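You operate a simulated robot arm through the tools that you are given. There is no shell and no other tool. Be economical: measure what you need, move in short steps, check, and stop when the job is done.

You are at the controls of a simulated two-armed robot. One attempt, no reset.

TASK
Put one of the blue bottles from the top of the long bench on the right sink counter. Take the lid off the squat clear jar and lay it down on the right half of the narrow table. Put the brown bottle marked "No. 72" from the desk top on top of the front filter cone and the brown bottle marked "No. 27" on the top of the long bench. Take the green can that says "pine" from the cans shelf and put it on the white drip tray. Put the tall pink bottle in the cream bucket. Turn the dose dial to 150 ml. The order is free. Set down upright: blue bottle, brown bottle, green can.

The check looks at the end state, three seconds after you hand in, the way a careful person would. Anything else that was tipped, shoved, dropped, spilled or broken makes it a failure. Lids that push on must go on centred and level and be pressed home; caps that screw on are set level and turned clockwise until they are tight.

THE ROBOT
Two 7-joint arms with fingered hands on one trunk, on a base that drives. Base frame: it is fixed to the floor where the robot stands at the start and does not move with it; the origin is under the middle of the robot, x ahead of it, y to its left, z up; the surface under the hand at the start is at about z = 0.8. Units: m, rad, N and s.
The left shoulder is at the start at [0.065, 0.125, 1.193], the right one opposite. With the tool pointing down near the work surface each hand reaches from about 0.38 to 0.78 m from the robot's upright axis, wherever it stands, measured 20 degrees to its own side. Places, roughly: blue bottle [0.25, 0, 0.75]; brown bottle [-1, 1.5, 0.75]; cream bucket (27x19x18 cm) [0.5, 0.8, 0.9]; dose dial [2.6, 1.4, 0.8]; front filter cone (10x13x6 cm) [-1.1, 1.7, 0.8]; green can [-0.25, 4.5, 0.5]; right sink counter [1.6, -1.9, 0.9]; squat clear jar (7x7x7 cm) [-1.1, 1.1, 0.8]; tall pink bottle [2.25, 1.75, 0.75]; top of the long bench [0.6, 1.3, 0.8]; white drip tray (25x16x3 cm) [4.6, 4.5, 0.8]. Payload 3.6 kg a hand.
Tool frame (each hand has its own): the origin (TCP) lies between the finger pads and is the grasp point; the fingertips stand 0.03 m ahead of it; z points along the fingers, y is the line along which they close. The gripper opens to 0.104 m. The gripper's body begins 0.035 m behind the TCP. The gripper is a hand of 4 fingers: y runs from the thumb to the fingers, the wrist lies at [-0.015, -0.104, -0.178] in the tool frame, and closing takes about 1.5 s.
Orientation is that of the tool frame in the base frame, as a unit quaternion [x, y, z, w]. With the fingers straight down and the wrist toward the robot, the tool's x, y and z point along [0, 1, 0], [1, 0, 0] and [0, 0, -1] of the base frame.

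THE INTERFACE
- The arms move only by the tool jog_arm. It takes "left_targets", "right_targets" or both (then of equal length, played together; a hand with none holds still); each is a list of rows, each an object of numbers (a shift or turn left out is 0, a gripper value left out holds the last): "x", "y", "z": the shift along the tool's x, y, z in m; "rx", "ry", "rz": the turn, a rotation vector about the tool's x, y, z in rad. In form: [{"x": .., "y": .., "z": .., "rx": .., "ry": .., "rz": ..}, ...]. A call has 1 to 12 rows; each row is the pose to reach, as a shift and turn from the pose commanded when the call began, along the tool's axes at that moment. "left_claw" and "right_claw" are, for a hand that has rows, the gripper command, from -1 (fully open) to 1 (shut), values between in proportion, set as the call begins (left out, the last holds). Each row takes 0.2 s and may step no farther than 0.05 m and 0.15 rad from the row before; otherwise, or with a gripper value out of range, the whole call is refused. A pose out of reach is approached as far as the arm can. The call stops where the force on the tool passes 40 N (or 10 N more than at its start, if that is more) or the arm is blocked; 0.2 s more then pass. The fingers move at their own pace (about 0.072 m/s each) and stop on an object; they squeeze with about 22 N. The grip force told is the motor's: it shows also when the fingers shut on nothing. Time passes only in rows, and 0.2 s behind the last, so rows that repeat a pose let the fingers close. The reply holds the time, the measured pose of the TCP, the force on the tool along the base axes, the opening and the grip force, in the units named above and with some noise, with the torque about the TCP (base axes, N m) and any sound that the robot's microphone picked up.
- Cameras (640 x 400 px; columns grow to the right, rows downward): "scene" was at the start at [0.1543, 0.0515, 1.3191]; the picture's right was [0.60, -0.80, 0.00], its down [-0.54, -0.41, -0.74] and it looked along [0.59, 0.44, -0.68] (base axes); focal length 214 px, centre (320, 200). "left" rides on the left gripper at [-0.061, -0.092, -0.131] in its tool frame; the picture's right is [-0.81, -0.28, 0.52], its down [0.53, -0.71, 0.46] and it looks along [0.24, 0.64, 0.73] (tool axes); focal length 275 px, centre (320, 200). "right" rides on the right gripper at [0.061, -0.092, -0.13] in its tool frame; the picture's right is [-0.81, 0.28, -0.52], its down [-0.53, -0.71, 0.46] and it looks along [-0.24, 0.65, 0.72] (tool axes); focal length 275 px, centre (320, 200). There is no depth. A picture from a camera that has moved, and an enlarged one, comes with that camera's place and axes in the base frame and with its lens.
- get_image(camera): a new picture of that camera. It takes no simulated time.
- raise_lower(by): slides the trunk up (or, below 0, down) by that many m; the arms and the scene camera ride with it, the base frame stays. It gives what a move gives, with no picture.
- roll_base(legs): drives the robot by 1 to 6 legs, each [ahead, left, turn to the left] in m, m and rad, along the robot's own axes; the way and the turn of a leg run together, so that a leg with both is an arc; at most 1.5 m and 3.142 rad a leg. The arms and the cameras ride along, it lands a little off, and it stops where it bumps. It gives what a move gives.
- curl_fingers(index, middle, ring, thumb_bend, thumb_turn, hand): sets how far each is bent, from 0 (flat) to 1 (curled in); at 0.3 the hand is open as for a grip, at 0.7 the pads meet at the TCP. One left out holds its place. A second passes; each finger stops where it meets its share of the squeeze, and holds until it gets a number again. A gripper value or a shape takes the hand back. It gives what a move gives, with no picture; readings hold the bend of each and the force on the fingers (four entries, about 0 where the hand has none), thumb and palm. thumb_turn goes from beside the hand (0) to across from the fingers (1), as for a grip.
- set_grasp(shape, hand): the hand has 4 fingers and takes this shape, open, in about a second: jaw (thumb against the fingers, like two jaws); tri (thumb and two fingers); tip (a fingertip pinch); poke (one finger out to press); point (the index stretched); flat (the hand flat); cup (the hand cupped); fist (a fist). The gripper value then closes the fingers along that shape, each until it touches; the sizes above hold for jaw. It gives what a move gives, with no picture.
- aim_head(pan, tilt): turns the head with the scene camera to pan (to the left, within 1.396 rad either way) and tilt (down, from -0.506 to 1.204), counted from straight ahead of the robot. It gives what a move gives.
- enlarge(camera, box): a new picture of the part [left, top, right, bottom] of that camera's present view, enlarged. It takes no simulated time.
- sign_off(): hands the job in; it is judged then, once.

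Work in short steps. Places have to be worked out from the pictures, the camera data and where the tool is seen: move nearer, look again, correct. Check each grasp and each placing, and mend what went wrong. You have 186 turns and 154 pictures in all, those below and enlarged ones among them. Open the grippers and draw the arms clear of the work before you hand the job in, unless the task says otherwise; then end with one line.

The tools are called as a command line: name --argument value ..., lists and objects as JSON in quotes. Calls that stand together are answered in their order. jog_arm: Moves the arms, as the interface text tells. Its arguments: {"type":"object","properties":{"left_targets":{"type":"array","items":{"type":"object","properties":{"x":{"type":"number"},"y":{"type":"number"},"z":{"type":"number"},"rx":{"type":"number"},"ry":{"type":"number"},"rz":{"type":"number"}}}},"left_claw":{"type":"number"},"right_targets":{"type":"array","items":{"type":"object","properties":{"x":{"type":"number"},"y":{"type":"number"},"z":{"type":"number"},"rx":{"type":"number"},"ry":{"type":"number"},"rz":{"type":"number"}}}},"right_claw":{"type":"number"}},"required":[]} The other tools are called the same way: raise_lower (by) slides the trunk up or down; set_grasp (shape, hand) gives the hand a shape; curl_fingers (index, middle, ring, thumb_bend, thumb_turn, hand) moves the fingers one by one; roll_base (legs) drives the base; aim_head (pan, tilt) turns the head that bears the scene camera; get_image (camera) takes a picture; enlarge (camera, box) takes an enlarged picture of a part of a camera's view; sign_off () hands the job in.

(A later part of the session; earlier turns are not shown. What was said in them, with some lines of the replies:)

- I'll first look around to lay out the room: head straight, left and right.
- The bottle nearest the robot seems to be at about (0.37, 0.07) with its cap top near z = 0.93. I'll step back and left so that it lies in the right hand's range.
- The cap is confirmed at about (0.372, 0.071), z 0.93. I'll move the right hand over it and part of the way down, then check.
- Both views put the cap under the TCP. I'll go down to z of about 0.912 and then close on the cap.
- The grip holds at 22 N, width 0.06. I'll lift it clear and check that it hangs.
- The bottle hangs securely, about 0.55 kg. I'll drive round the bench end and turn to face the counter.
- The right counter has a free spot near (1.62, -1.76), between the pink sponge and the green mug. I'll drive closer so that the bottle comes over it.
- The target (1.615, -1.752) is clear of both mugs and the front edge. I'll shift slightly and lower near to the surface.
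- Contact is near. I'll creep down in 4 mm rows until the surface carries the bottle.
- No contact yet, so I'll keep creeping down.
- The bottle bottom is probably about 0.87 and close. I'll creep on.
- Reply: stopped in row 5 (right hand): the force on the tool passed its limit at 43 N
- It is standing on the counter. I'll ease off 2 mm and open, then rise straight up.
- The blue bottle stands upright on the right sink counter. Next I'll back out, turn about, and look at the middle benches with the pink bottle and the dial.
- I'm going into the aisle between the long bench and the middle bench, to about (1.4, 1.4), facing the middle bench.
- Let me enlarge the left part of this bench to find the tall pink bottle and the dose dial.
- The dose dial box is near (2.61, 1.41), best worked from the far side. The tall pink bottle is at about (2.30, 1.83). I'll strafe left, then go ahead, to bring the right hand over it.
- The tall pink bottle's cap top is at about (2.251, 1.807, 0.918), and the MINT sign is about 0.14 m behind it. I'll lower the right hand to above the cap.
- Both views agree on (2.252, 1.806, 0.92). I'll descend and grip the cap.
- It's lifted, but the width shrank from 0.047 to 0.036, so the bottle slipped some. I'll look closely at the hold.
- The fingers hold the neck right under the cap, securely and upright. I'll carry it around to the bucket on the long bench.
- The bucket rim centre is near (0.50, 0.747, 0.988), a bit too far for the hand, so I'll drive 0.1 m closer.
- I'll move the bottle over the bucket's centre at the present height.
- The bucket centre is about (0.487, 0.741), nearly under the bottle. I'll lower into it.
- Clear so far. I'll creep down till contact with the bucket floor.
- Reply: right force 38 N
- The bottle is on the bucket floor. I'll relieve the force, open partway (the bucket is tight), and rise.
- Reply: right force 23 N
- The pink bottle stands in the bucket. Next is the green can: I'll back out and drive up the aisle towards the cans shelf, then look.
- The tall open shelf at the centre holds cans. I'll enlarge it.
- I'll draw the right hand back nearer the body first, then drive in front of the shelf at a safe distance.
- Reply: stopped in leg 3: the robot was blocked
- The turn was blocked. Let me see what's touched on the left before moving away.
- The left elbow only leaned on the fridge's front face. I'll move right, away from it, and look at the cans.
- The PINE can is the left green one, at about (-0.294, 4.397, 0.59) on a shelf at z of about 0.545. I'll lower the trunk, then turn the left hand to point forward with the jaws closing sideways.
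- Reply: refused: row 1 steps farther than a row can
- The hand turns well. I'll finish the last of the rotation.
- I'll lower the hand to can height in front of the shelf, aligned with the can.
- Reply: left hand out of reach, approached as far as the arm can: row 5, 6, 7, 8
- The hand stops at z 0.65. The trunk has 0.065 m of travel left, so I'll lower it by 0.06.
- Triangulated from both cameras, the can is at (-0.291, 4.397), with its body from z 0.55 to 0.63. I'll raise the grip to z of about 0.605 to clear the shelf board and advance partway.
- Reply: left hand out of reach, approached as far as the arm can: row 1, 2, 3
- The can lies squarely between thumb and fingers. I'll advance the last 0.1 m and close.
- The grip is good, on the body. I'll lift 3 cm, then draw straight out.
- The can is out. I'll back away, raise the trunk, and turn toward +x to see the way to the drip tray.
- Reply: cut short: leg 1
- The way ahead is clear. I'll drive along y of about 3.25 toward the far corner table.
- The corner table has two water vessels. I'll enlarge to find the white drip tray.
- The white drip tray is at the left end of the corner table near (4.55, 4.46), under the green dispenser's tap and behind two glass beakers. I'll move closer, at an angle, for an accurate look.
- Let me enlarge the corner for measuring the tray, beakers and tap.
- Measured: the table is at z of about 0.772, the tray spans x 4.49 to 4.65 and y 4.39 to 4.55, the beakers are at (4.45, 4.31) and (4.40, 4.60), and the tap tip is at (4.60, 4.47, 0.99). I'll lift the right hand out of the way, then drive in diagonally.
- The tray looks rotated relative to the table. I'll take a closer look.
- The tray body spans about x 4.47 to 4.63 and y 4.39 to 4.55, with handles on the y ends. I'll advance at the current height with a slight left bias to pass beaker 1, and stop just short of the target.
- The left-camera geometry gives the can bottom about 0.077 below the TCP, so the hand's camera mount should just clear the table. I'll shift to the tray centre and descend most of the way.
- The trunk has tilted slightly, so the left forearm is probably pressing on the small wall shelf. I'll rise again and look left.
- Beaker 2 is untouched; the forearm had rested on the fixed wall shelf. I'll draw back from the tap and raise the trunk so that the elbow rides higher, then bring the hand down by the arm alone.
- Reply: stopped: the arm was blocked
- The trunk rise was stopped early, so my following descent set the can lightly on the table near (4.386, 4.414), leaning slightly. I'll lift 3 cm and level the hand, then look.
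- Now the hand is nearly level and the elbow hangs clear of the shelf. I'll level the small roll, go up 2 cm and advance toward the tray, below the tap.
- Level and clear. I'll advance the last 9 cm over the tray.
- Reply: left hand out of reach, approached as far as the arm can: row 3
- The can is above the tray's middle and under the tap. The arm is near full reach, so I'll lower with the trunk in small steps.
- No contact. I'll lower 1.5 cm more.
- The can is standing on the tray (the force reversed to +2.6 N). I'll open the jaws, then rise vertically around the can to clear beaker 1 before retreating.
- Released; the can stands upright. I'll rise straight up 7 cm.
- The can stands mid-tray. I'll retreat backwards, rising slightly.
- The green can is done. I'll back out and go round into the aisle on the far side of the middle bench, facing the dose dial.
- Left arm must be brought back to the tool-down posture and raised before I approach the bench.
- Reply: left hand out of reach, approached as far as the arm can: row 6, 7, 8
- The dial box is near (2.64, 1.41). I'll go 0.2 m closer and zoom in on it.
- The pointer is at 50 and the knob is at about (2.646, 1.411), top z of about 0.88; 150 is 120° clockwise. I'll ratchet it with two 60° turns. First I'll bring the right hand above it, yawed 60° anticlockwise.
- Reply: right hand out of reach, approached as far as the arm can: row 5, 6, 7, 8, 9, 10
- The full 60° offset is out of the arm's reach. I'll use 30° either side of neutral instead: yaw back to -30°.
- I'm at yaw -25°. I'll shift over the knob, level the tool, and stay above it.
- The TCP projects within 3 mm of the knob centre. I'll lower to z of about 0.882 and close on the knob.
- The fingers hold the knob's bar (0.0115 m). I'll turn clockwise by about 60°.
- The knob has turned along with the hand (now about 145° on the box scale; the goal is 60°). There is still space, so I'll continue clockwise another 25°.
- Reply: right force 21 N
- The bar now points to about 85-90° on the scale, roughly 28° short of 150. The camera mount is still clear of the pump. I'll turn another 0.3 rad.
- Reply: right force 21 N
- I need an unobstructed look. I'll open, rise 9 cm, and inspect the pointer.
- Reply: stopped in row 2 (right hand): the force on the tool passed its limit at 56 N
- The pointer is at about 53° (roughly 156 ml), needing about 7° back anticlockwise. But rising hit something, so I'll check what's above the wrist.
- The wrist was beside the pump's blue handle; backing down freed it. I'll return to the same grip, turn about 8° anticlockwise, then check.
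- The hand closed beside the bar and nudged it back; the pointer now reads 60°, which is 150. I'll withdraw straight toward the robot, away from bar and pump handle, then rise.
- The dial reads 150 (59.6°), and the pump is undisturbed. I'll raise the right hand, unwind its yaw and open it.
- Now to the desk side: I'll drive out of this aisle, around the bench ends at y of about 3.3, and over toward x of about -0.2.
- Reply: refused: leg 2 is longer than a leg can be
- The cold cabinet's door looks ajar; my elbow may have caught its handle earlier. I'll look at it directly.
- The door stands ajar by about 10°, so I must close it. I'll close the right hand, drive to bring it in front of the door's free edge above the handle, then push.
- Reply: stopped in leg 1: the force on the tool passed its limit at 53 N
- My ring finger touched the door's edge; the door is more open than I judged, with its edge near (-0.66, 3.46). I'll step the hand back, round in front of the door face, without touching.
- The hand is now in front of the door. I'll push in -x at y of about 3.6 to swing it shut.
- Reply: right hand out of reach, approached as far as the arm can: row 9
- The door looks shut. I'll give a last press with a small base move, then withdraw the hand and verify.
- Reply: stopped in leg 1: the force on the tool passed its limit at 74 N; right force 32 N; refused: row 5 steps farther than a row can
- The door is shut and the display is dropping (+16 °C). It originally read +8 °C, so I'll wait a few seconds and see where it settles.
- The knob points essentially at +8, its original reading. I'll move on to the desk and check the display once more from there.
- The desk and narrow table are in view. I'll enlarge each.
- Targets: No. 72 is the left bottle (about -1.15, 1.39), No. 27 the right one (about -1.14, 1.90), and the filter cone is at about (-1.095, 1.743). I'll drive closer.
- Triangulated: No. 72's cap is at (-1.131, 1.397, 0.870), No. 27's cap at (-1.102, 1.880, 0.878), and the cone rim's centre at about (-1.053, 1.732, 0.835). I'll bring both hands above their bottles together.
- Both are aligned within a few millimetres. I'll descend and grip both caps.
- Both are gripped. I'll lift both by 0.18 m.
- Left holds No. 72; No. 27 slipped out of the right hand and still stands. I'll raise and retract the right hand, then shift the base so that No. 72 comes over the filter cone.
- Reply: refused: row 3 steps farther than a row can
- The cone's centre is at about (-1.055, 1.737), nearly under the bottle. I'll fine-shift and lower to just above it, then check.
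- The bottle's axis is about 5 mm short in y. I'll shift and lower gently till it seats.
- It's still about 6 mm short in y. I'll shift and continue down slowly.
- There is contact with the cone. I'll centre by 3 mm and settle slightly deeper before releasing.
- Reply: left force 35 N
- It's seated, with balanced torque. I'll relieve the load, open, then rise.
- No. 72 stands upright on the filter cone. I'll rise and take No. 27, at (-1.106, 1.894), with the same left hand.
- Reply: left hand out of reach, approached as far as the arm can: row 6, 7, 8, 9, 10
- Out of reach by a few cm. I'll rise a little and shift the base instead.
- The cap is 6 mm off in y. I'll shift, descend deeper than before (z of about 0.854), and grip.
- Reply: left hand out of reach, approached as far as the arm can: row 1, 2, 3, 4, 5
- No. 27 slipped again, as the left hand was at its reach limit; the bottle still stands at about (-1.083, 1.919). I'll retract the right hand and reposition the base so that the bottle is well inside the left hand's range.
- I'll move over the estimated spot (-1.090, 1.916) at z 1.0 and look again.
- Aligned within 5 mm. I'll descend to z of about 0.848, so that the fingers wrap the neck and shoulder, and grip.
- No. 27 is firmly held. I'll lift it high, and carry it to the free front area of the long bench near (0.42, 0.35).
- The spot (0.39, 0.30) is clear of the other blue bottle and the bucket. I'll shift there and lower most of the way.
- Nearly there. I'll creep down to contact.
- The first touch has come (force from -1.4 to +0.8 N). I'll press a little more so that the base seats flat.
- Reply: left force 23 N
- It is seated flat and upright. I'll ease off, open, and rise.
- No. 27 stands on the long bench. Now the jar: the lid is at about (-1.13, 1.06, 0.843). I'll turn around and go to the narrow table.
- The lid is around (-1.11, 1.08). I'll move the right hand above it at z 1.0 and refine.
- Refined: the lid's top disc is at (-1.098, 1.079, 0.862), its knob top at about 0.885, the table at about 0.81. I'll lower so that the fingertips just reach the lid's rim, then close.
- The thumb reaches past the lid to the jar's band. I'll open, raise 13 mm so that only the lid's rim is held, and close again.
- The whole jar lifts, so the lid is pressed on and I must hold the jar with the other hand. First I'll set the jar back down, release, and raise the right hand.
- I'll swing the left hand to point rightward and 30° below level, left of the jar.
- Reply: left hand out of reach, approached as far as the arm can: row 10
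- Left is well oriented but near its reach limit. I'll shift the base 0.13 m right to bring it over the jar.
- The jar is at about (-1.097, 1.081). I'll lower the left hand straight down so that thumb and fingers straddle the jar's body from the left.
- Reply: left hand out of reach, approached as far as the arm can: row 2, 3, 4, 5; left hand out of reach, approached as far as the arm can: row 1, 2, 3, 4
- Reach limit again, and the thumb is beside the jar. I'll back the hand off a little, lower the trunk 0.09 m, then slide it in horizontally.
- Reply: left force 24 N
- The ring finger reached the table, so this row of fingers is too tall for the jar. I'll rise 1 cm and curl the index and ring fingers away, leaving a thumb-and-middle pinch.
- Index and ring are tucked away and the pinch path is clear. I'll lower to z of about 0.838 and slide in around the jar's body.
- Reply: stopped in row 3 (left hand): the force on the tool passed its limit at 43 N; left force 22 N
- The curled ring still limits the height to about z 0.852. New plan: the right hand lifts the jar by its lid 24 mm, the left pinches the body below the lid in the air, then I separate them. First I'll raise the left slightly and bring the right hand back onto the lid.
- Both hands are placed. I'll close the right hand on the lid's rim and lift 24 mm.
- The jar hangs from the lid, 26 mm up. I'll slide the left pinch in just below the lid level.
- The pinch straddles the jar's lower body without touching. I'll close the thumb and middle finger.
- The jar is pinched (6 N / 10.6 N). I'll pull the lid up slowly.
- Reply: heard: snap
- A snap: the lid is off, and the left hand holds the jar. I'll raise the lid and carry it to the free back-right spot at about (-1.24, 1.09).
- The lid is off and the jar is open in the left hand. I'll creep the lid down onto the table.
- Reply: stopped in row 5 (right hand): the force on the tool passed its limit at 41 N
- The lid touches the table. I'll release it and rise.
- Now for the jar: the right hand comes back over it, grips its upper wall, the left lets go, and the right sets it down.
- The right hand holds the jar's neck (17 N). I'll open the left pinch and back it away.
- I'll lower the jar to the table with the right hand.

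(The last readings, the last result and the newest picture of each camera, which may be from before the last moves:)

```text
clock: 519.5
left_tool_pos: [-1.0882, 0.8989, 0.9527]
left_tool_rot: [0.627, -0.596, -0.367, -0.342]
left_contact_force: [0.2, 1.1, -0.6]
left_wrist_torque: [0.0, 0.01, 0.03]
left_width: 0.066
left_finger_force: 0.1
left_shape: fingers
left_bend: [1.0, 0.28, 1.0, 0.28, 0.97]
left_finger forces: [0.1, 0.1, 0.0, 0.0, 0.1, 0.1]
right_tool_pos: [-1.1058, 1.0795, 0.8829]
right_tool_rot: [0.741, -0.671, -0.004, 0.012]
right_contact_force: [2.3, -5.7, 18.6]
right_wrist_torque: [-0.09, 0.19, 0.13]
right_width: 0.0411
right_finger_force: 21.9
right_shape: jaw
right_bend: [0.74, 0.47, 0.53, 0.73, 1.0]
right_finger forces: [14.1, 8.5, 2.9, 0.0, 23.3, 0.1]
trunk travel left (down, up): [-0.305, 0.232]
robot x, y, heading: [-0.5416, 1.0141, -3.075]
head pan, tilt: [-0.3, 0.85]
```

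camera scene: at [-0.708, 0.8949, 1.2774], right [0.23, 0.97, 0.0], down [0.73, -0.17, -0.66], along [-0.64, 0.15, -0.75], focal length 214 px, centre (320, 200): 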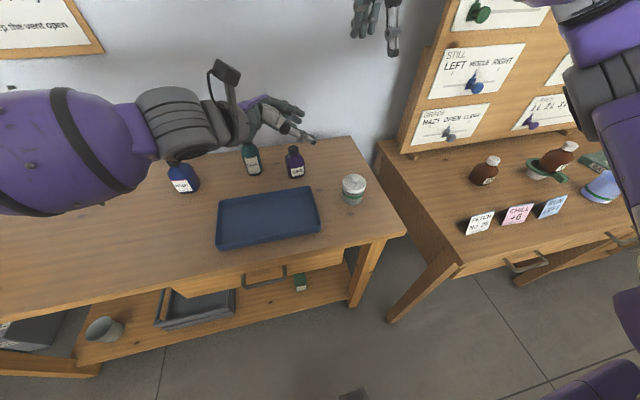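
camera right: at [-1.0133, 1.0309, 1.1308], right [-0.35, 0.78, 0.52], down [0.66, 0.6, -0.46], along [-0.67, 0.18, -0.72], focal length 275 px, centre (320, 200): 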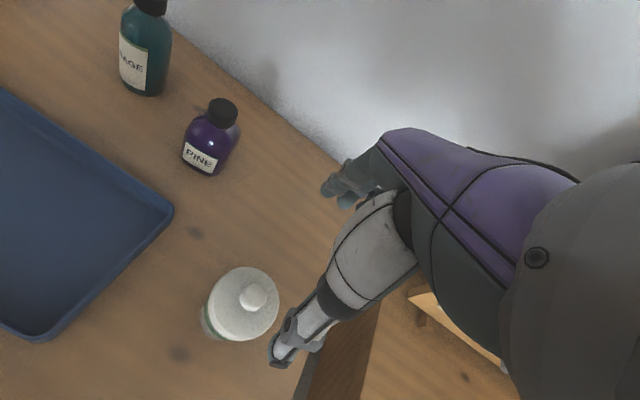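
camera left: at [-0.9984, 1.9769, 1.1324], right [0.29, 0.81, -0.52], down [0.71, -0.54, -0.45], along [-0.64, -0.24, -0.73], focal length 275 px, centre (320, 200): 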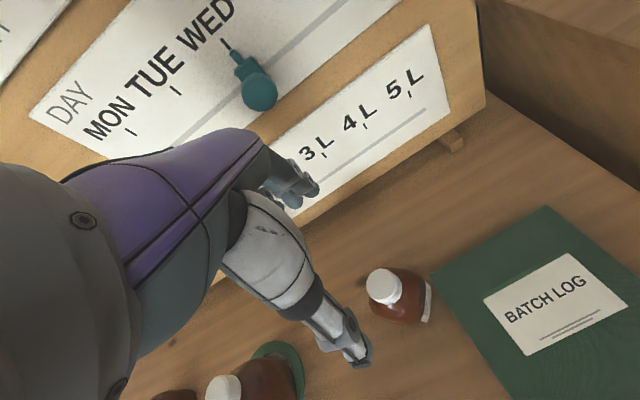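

The jar is on the table (18.6 N). I'll ease off, check with one picture, then release.

jog_arm --right_targets '[{"z": -0.002}]'

jog_arm --right_targets '[{"z": 0}, {"z": 0}, {"z": 0}, {"z": 0}, {"z": 0}, {"z": 0}]' --right_claw -1

jog_arm --right_targets '[{"z": -0.03}, {"z": -0.07}, {"z": -0.12}, {"z": -0.17}, {"z": -0.22}, {"z": -0.27}, {"z": -0.3}]'

get_image --camera "scene"

```text
clock: 519.9
left_tool_pos: [-1.0858, 0.8986, 0.9533]
left_tool_rot: [0.628, -0.596, -0.367, -0.341]
left_contact_force: [0.5, -0.2, -0.2]
left_wrist_torque: [-0.03, 0.0, 0.0]
left_width: 0.0665
left_finger_force: 0.2
left_shape: fingers
left_bend: [1.0, 0.28, 1.0, 0.28, 0.97]
left_finger forces: [0.0, 0.0, 0.0, 0.0, 0.1, 0.0]
right_tool_pos: [-1.1055, 1.0811, 0.8837]
right_tool_rot: [0.74, -0.672, -0.004, 0.009]
right_contact_force: [0.5, -5.2, 18.1]
right_wrist_torque: [-0.05, 0.32, 0.14]
right_width: 0.0409
right_finger_force: 22.1
right_shape: jaw
right_bend: [0.74, 0.47, 0.53, 0.73, 1.0]
right_finger forces: [14.3, 9.6, 3.3, 0.0, 21.8, 0.0]
trunk travel left (down, up): [-0.305, 0.232]
robot x, y, heading: [-0.5432, 1.013, -3.076]
head pan, tilt: [-0.3, 0.85]
```

```text
clock: 521.3
left_tool_pos: [-1.0873, 0.8999, 0.9531]
left_tool_rot: [0.627, -0.596, -0.367, -0.341]
left_contact_force: [0.5, 0.0, 0.4]
left_wrist_torque: [-0.01, -0.01, -0.02]
left_width: 0.0662
left_finger_force: 0.1
left_shape: fingers
left_bend: [1.0, 0.28, 1.0, 0.28, 0.97]
left_finger forces: [0.0, 0.1, 0.0, 0.0, 0.1, 0.1]
right_tool_pos: [-1.1068, 1.0828, 0.8821]
right_tool_rot: [0.74, -0.672, -0.003, 0.008]
right_contact_force: [-0.8, 0.4, -0.6]
right_wrist_torque: [0.01, 0.02, 0.03]
right_width: 0.1037
right_finger_force: 0.1
right_shape: jaw
right_bend: [0.3, 0.3, 0.3, 0.3, 0.98]
right_finger forces: [0.0, 0.1, 0.1, 0.0, 0.1, 0.0]
trunk travel left (down, up): [-0.305, 0.232]
robot x, y, heading: [-0.5485, 1.0115, -3.078]
head pan, tilt: [-0.3, 0.85]
```

```text
clock: 522.9
left_tool_pos: [-1.0875, 0.9003, 0.9529]
left_tool_rot: [0.627, -0.596, -0.367, -0.342]
left_contact_force: [0.4, 0.3, -0.3]
left_wrist_torque: [-0.02, 0.01, 0.0]
left_width: 0.0662
left_finger_force: 0.0
left_shape: fingers
left_bend: [1.0, 0.28, 1.0, 0.28, 0.97]
left_finger forces: [0.0, 0.0, 0.0, 0.1, 0.0, 0.0]
right_tool_pos: [-1.1014, 1.0856, 1.1796]
right_tool_rot: [0.741, -0.672, -0.003, 0.007]
right_contact_force: [0.3, -0.1, 1.2]
right_wrist_torque: [-0.01, 0.02, 0.03]
right_width: 0.1039
right_finger_force: 0.0
right_shape: jaw
right_bend: [0.3, 0.3, 0.3, 0.3, 0.98]
right_finger forces: [0.0, 0.0, 0.0, 0.0, 0.0, 0.0]
trunk travel left (down, up): [-0.305, 0.232]
robot x, y, heading: [-0.5421, 1.0108, -3.076]
head pan, tilt: [-0.3, 0.85]
```

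```text
1 pictures are left
camera scene: at [-0.7358, 1.0233, 1.1886], right [0.23, 0.97, 0.0], down [0.73, -0.18, -0.66], along [-0.64, 0.15, -0.75], focal length 214 px, centre (320, 200)
```

scene: 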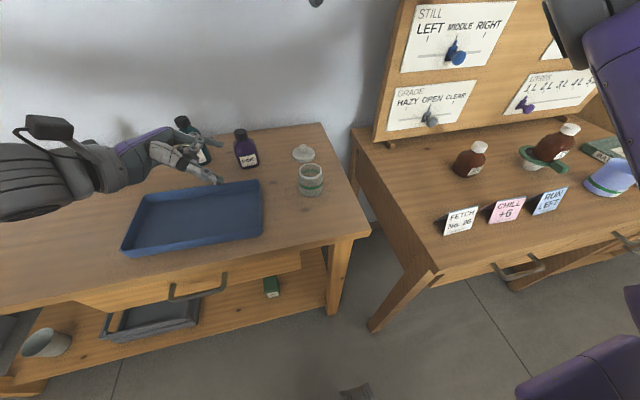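

The lid lies on the right half of the narrow table, the jar stands open beside it, and both brown bottles are upright. I'll raise the left hand clear, open it, and back away.

jog_arm --left_targets '[{"x": -0.035, "z": -0.02}, {"x": -0.07, "z": -0.04}, {"x": -0.105, "z": -0.06}, {"x": -0.14, "z": -0.08}]'

roll_base --legs '[[-0.3, 0, 0]]'

set_grasp --hand "left" --shape "jaw"

aim_head --pan -0.1 --tilt 0.5

get_image --camera "scene"

```text
clock: 523.9
left_tool_pos: [-1.0879, 0.897, 1.1125]
left_tool_rot: [0.628, -0.595, -0.366, -0.343]
left_contact_force: [1.8, -0.8, 0.3]
left_wrist_torque: [-0.01, -0.02, -0.01]
left_width: 0.0662
left_finger_force: 0.0
left_shape: fingers
left_bend: [1.0, 0.28, 1.0, 0.28, 0.97]
left_finger forces: [0.0, 0.0, 0.1, 0.0, 0.0, 0.0]
right_tool_pos: [-1.1028, 1.0859, 1.1788]
right_tool_rot: [0.74, -0.673, -0.003, 0.008]
right_contact_force: [0.6, 0.5, 0.3]
right_wrist_torque: [0.0, -0.01, 0.03]
right_width: 0.1037
right_finger_force: 0.0
right_shape: jaw
right_bend: [0.3, 0.3, 0.3, 0.3, 0.98]
right_finger forces: [0.0, 0.0, 0.0, 0.0, 0.1, 0.1]
trunk travel left (down, up): [-0.305, 0.232]
robot x, y, heading: [-0.5465, 1.0105, -3.078]
head pan, tilt: [-0.3, 0.85]
```

```text
clock: 526.0
left_tool_pos: [-0.7851, 0.917, 1.1115]
left_tool_rot: [0.63, -0.594, -0.367, -0.341]
left_contact_force: [0.7, 0.4, 0.0]
left_wrist_torque: [0.02, 0.04, 0.01]
left_width: 0.0664
left_finger_force: 0.2
left_shape: fingers
left_bend: [1.0, 0.28, 1.0, 0.28, 0.97]
left_finger forces: [0.1, 0.1, 0.1, 0.1, 0.1, 0.1]
right_tool_pos: [-0.8001, 1.1029, 1.1793]
right_tool_rot: [0.742, -0.67, -0.003, 0.007]
right_contact_force: [0.3, -1.0, 0.0]
right_wrist_torque: [0.02, -0.01, 0.0]
right_width: 0.104
right_finger_force: 0.1
right_shape: jaw
right_bend: [0.3, 0.3, 0.3, 0.3, 0.98]
right_finger forces: [0.0, 0.1, 0.0, 0.0, 0.0, 0.0]
trunk travel left (down, up): [-0.305, 0.232]
robot x, y, heading: [-0.2445, 1.0307, -3.07]
head pan, tilt: [-0.3, 0.85]
```

```text
clock: 526.9
left_tool_pos: [-0.7848, 0.9149, 1.1117]
left_tool_rot: [0.629, -0.594, -0.367, -0.341]
left_contact_force: [-0.1, 0.3, -0.3]
left_wrist_torque: [-0.02, 0.0, -0.01]
left_width: 0.1037
left_finger_force: 0.0
left_shape: jaw
left_bend: [0.3, 0.3, 0.3, 0.3, 0.98]
left_finger forces: [0.1, 0.1, 0.0, 0.0, 0.0, 0.0]
right_tool_pos: [-0.8015, 1.1039, 1.1792]
right_tool_rot: [0.743, -0.67, -0.002, 0.007]
right_contact_force: [-1.1, 0.8, 0.4]
right_wrist_torque: [-0.01, 0.02, -0.01]
right_width: 0.1039
right_finger_force: 0.1
right_shape: jaw
right_bend: [0.3, 0.3, 0.3, 0.3, 0.98]
right_finger forces: [0.0, 0.0, 0.0, 0.0, 0.0, 0.1]
trunk travel left (down, up): [-0.305, 0.232]
robot x, y, heading: [-0.247, 1.0303, -3.069]
head pan, tilt: [-0.3, 0.85]
```

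```text
clock: 527.7
left_tool_pos: [-0.7846, 0.9151, 1.1119]
left_tool_rot: [0.629, -0.594, -0.367, -0.342]
left_contact_force: [-0.6, -0.3, -0.2]
left_wrist_torque: [-0.04, 0.01, 0.02]
left_width: 0.1034
left_finger_force: 0.0
left_shape: jaw
left_bend: [0.3, 0.3, 0.3, 0.3, 0.98]
left_finger forces: [0.0, 0.1, 0.0, 0.0, 0.1, 0.0]
right_tool_pos: [-0.8019, 1.1034, 1.178]
right_tool_rot: [0.742, -0.671, -0.003, 0.006]
right_contact_force: [0.7, 1.5, 0.3]
right_wrist_torque: [-0.02, 0.0, -0.02]
right_width: 0.1035
right_finger_force: 0.0
right_shape: jaw
right_bend: [0.3, 0.3, 0.3, 0.3, 0.98]
right_finger forces: [0.0, 0.0, 0.1, 0.0, 0.1, 0.0]
trunk travel left (down, up): [-0.305, 0.232]
robot x, y, heading: [-0.243, 1.0311, -3.072]
head pan, tilt: [-0.099, 0.499]
```

```text
0 pictures are left
camera scene: at [-0.4488, 1.0276, 1.2185], right [0.03, 1.0, 0.0], down [0.48, -0.02, -0.88], along [-0.88, 0.03, -0.48], focal length 214 px, centre (320, 200)
```

scene: 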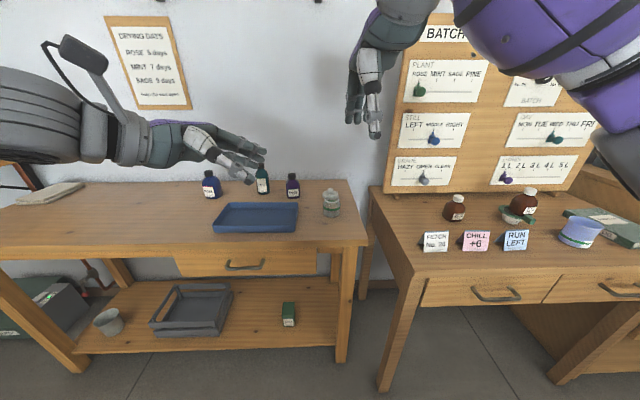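

All placings look right, both hands are open, and the arms are clear, so I'm handing in.

sign_off

```text
The job is handed in.
```

All seven items were placed or set as asked and the job is handed in. Along the way my elbow opened the cold-cabinet door; I pushed it shut, but its display was still falling (+16 °C, originally about +8 °C) when I last saw it.
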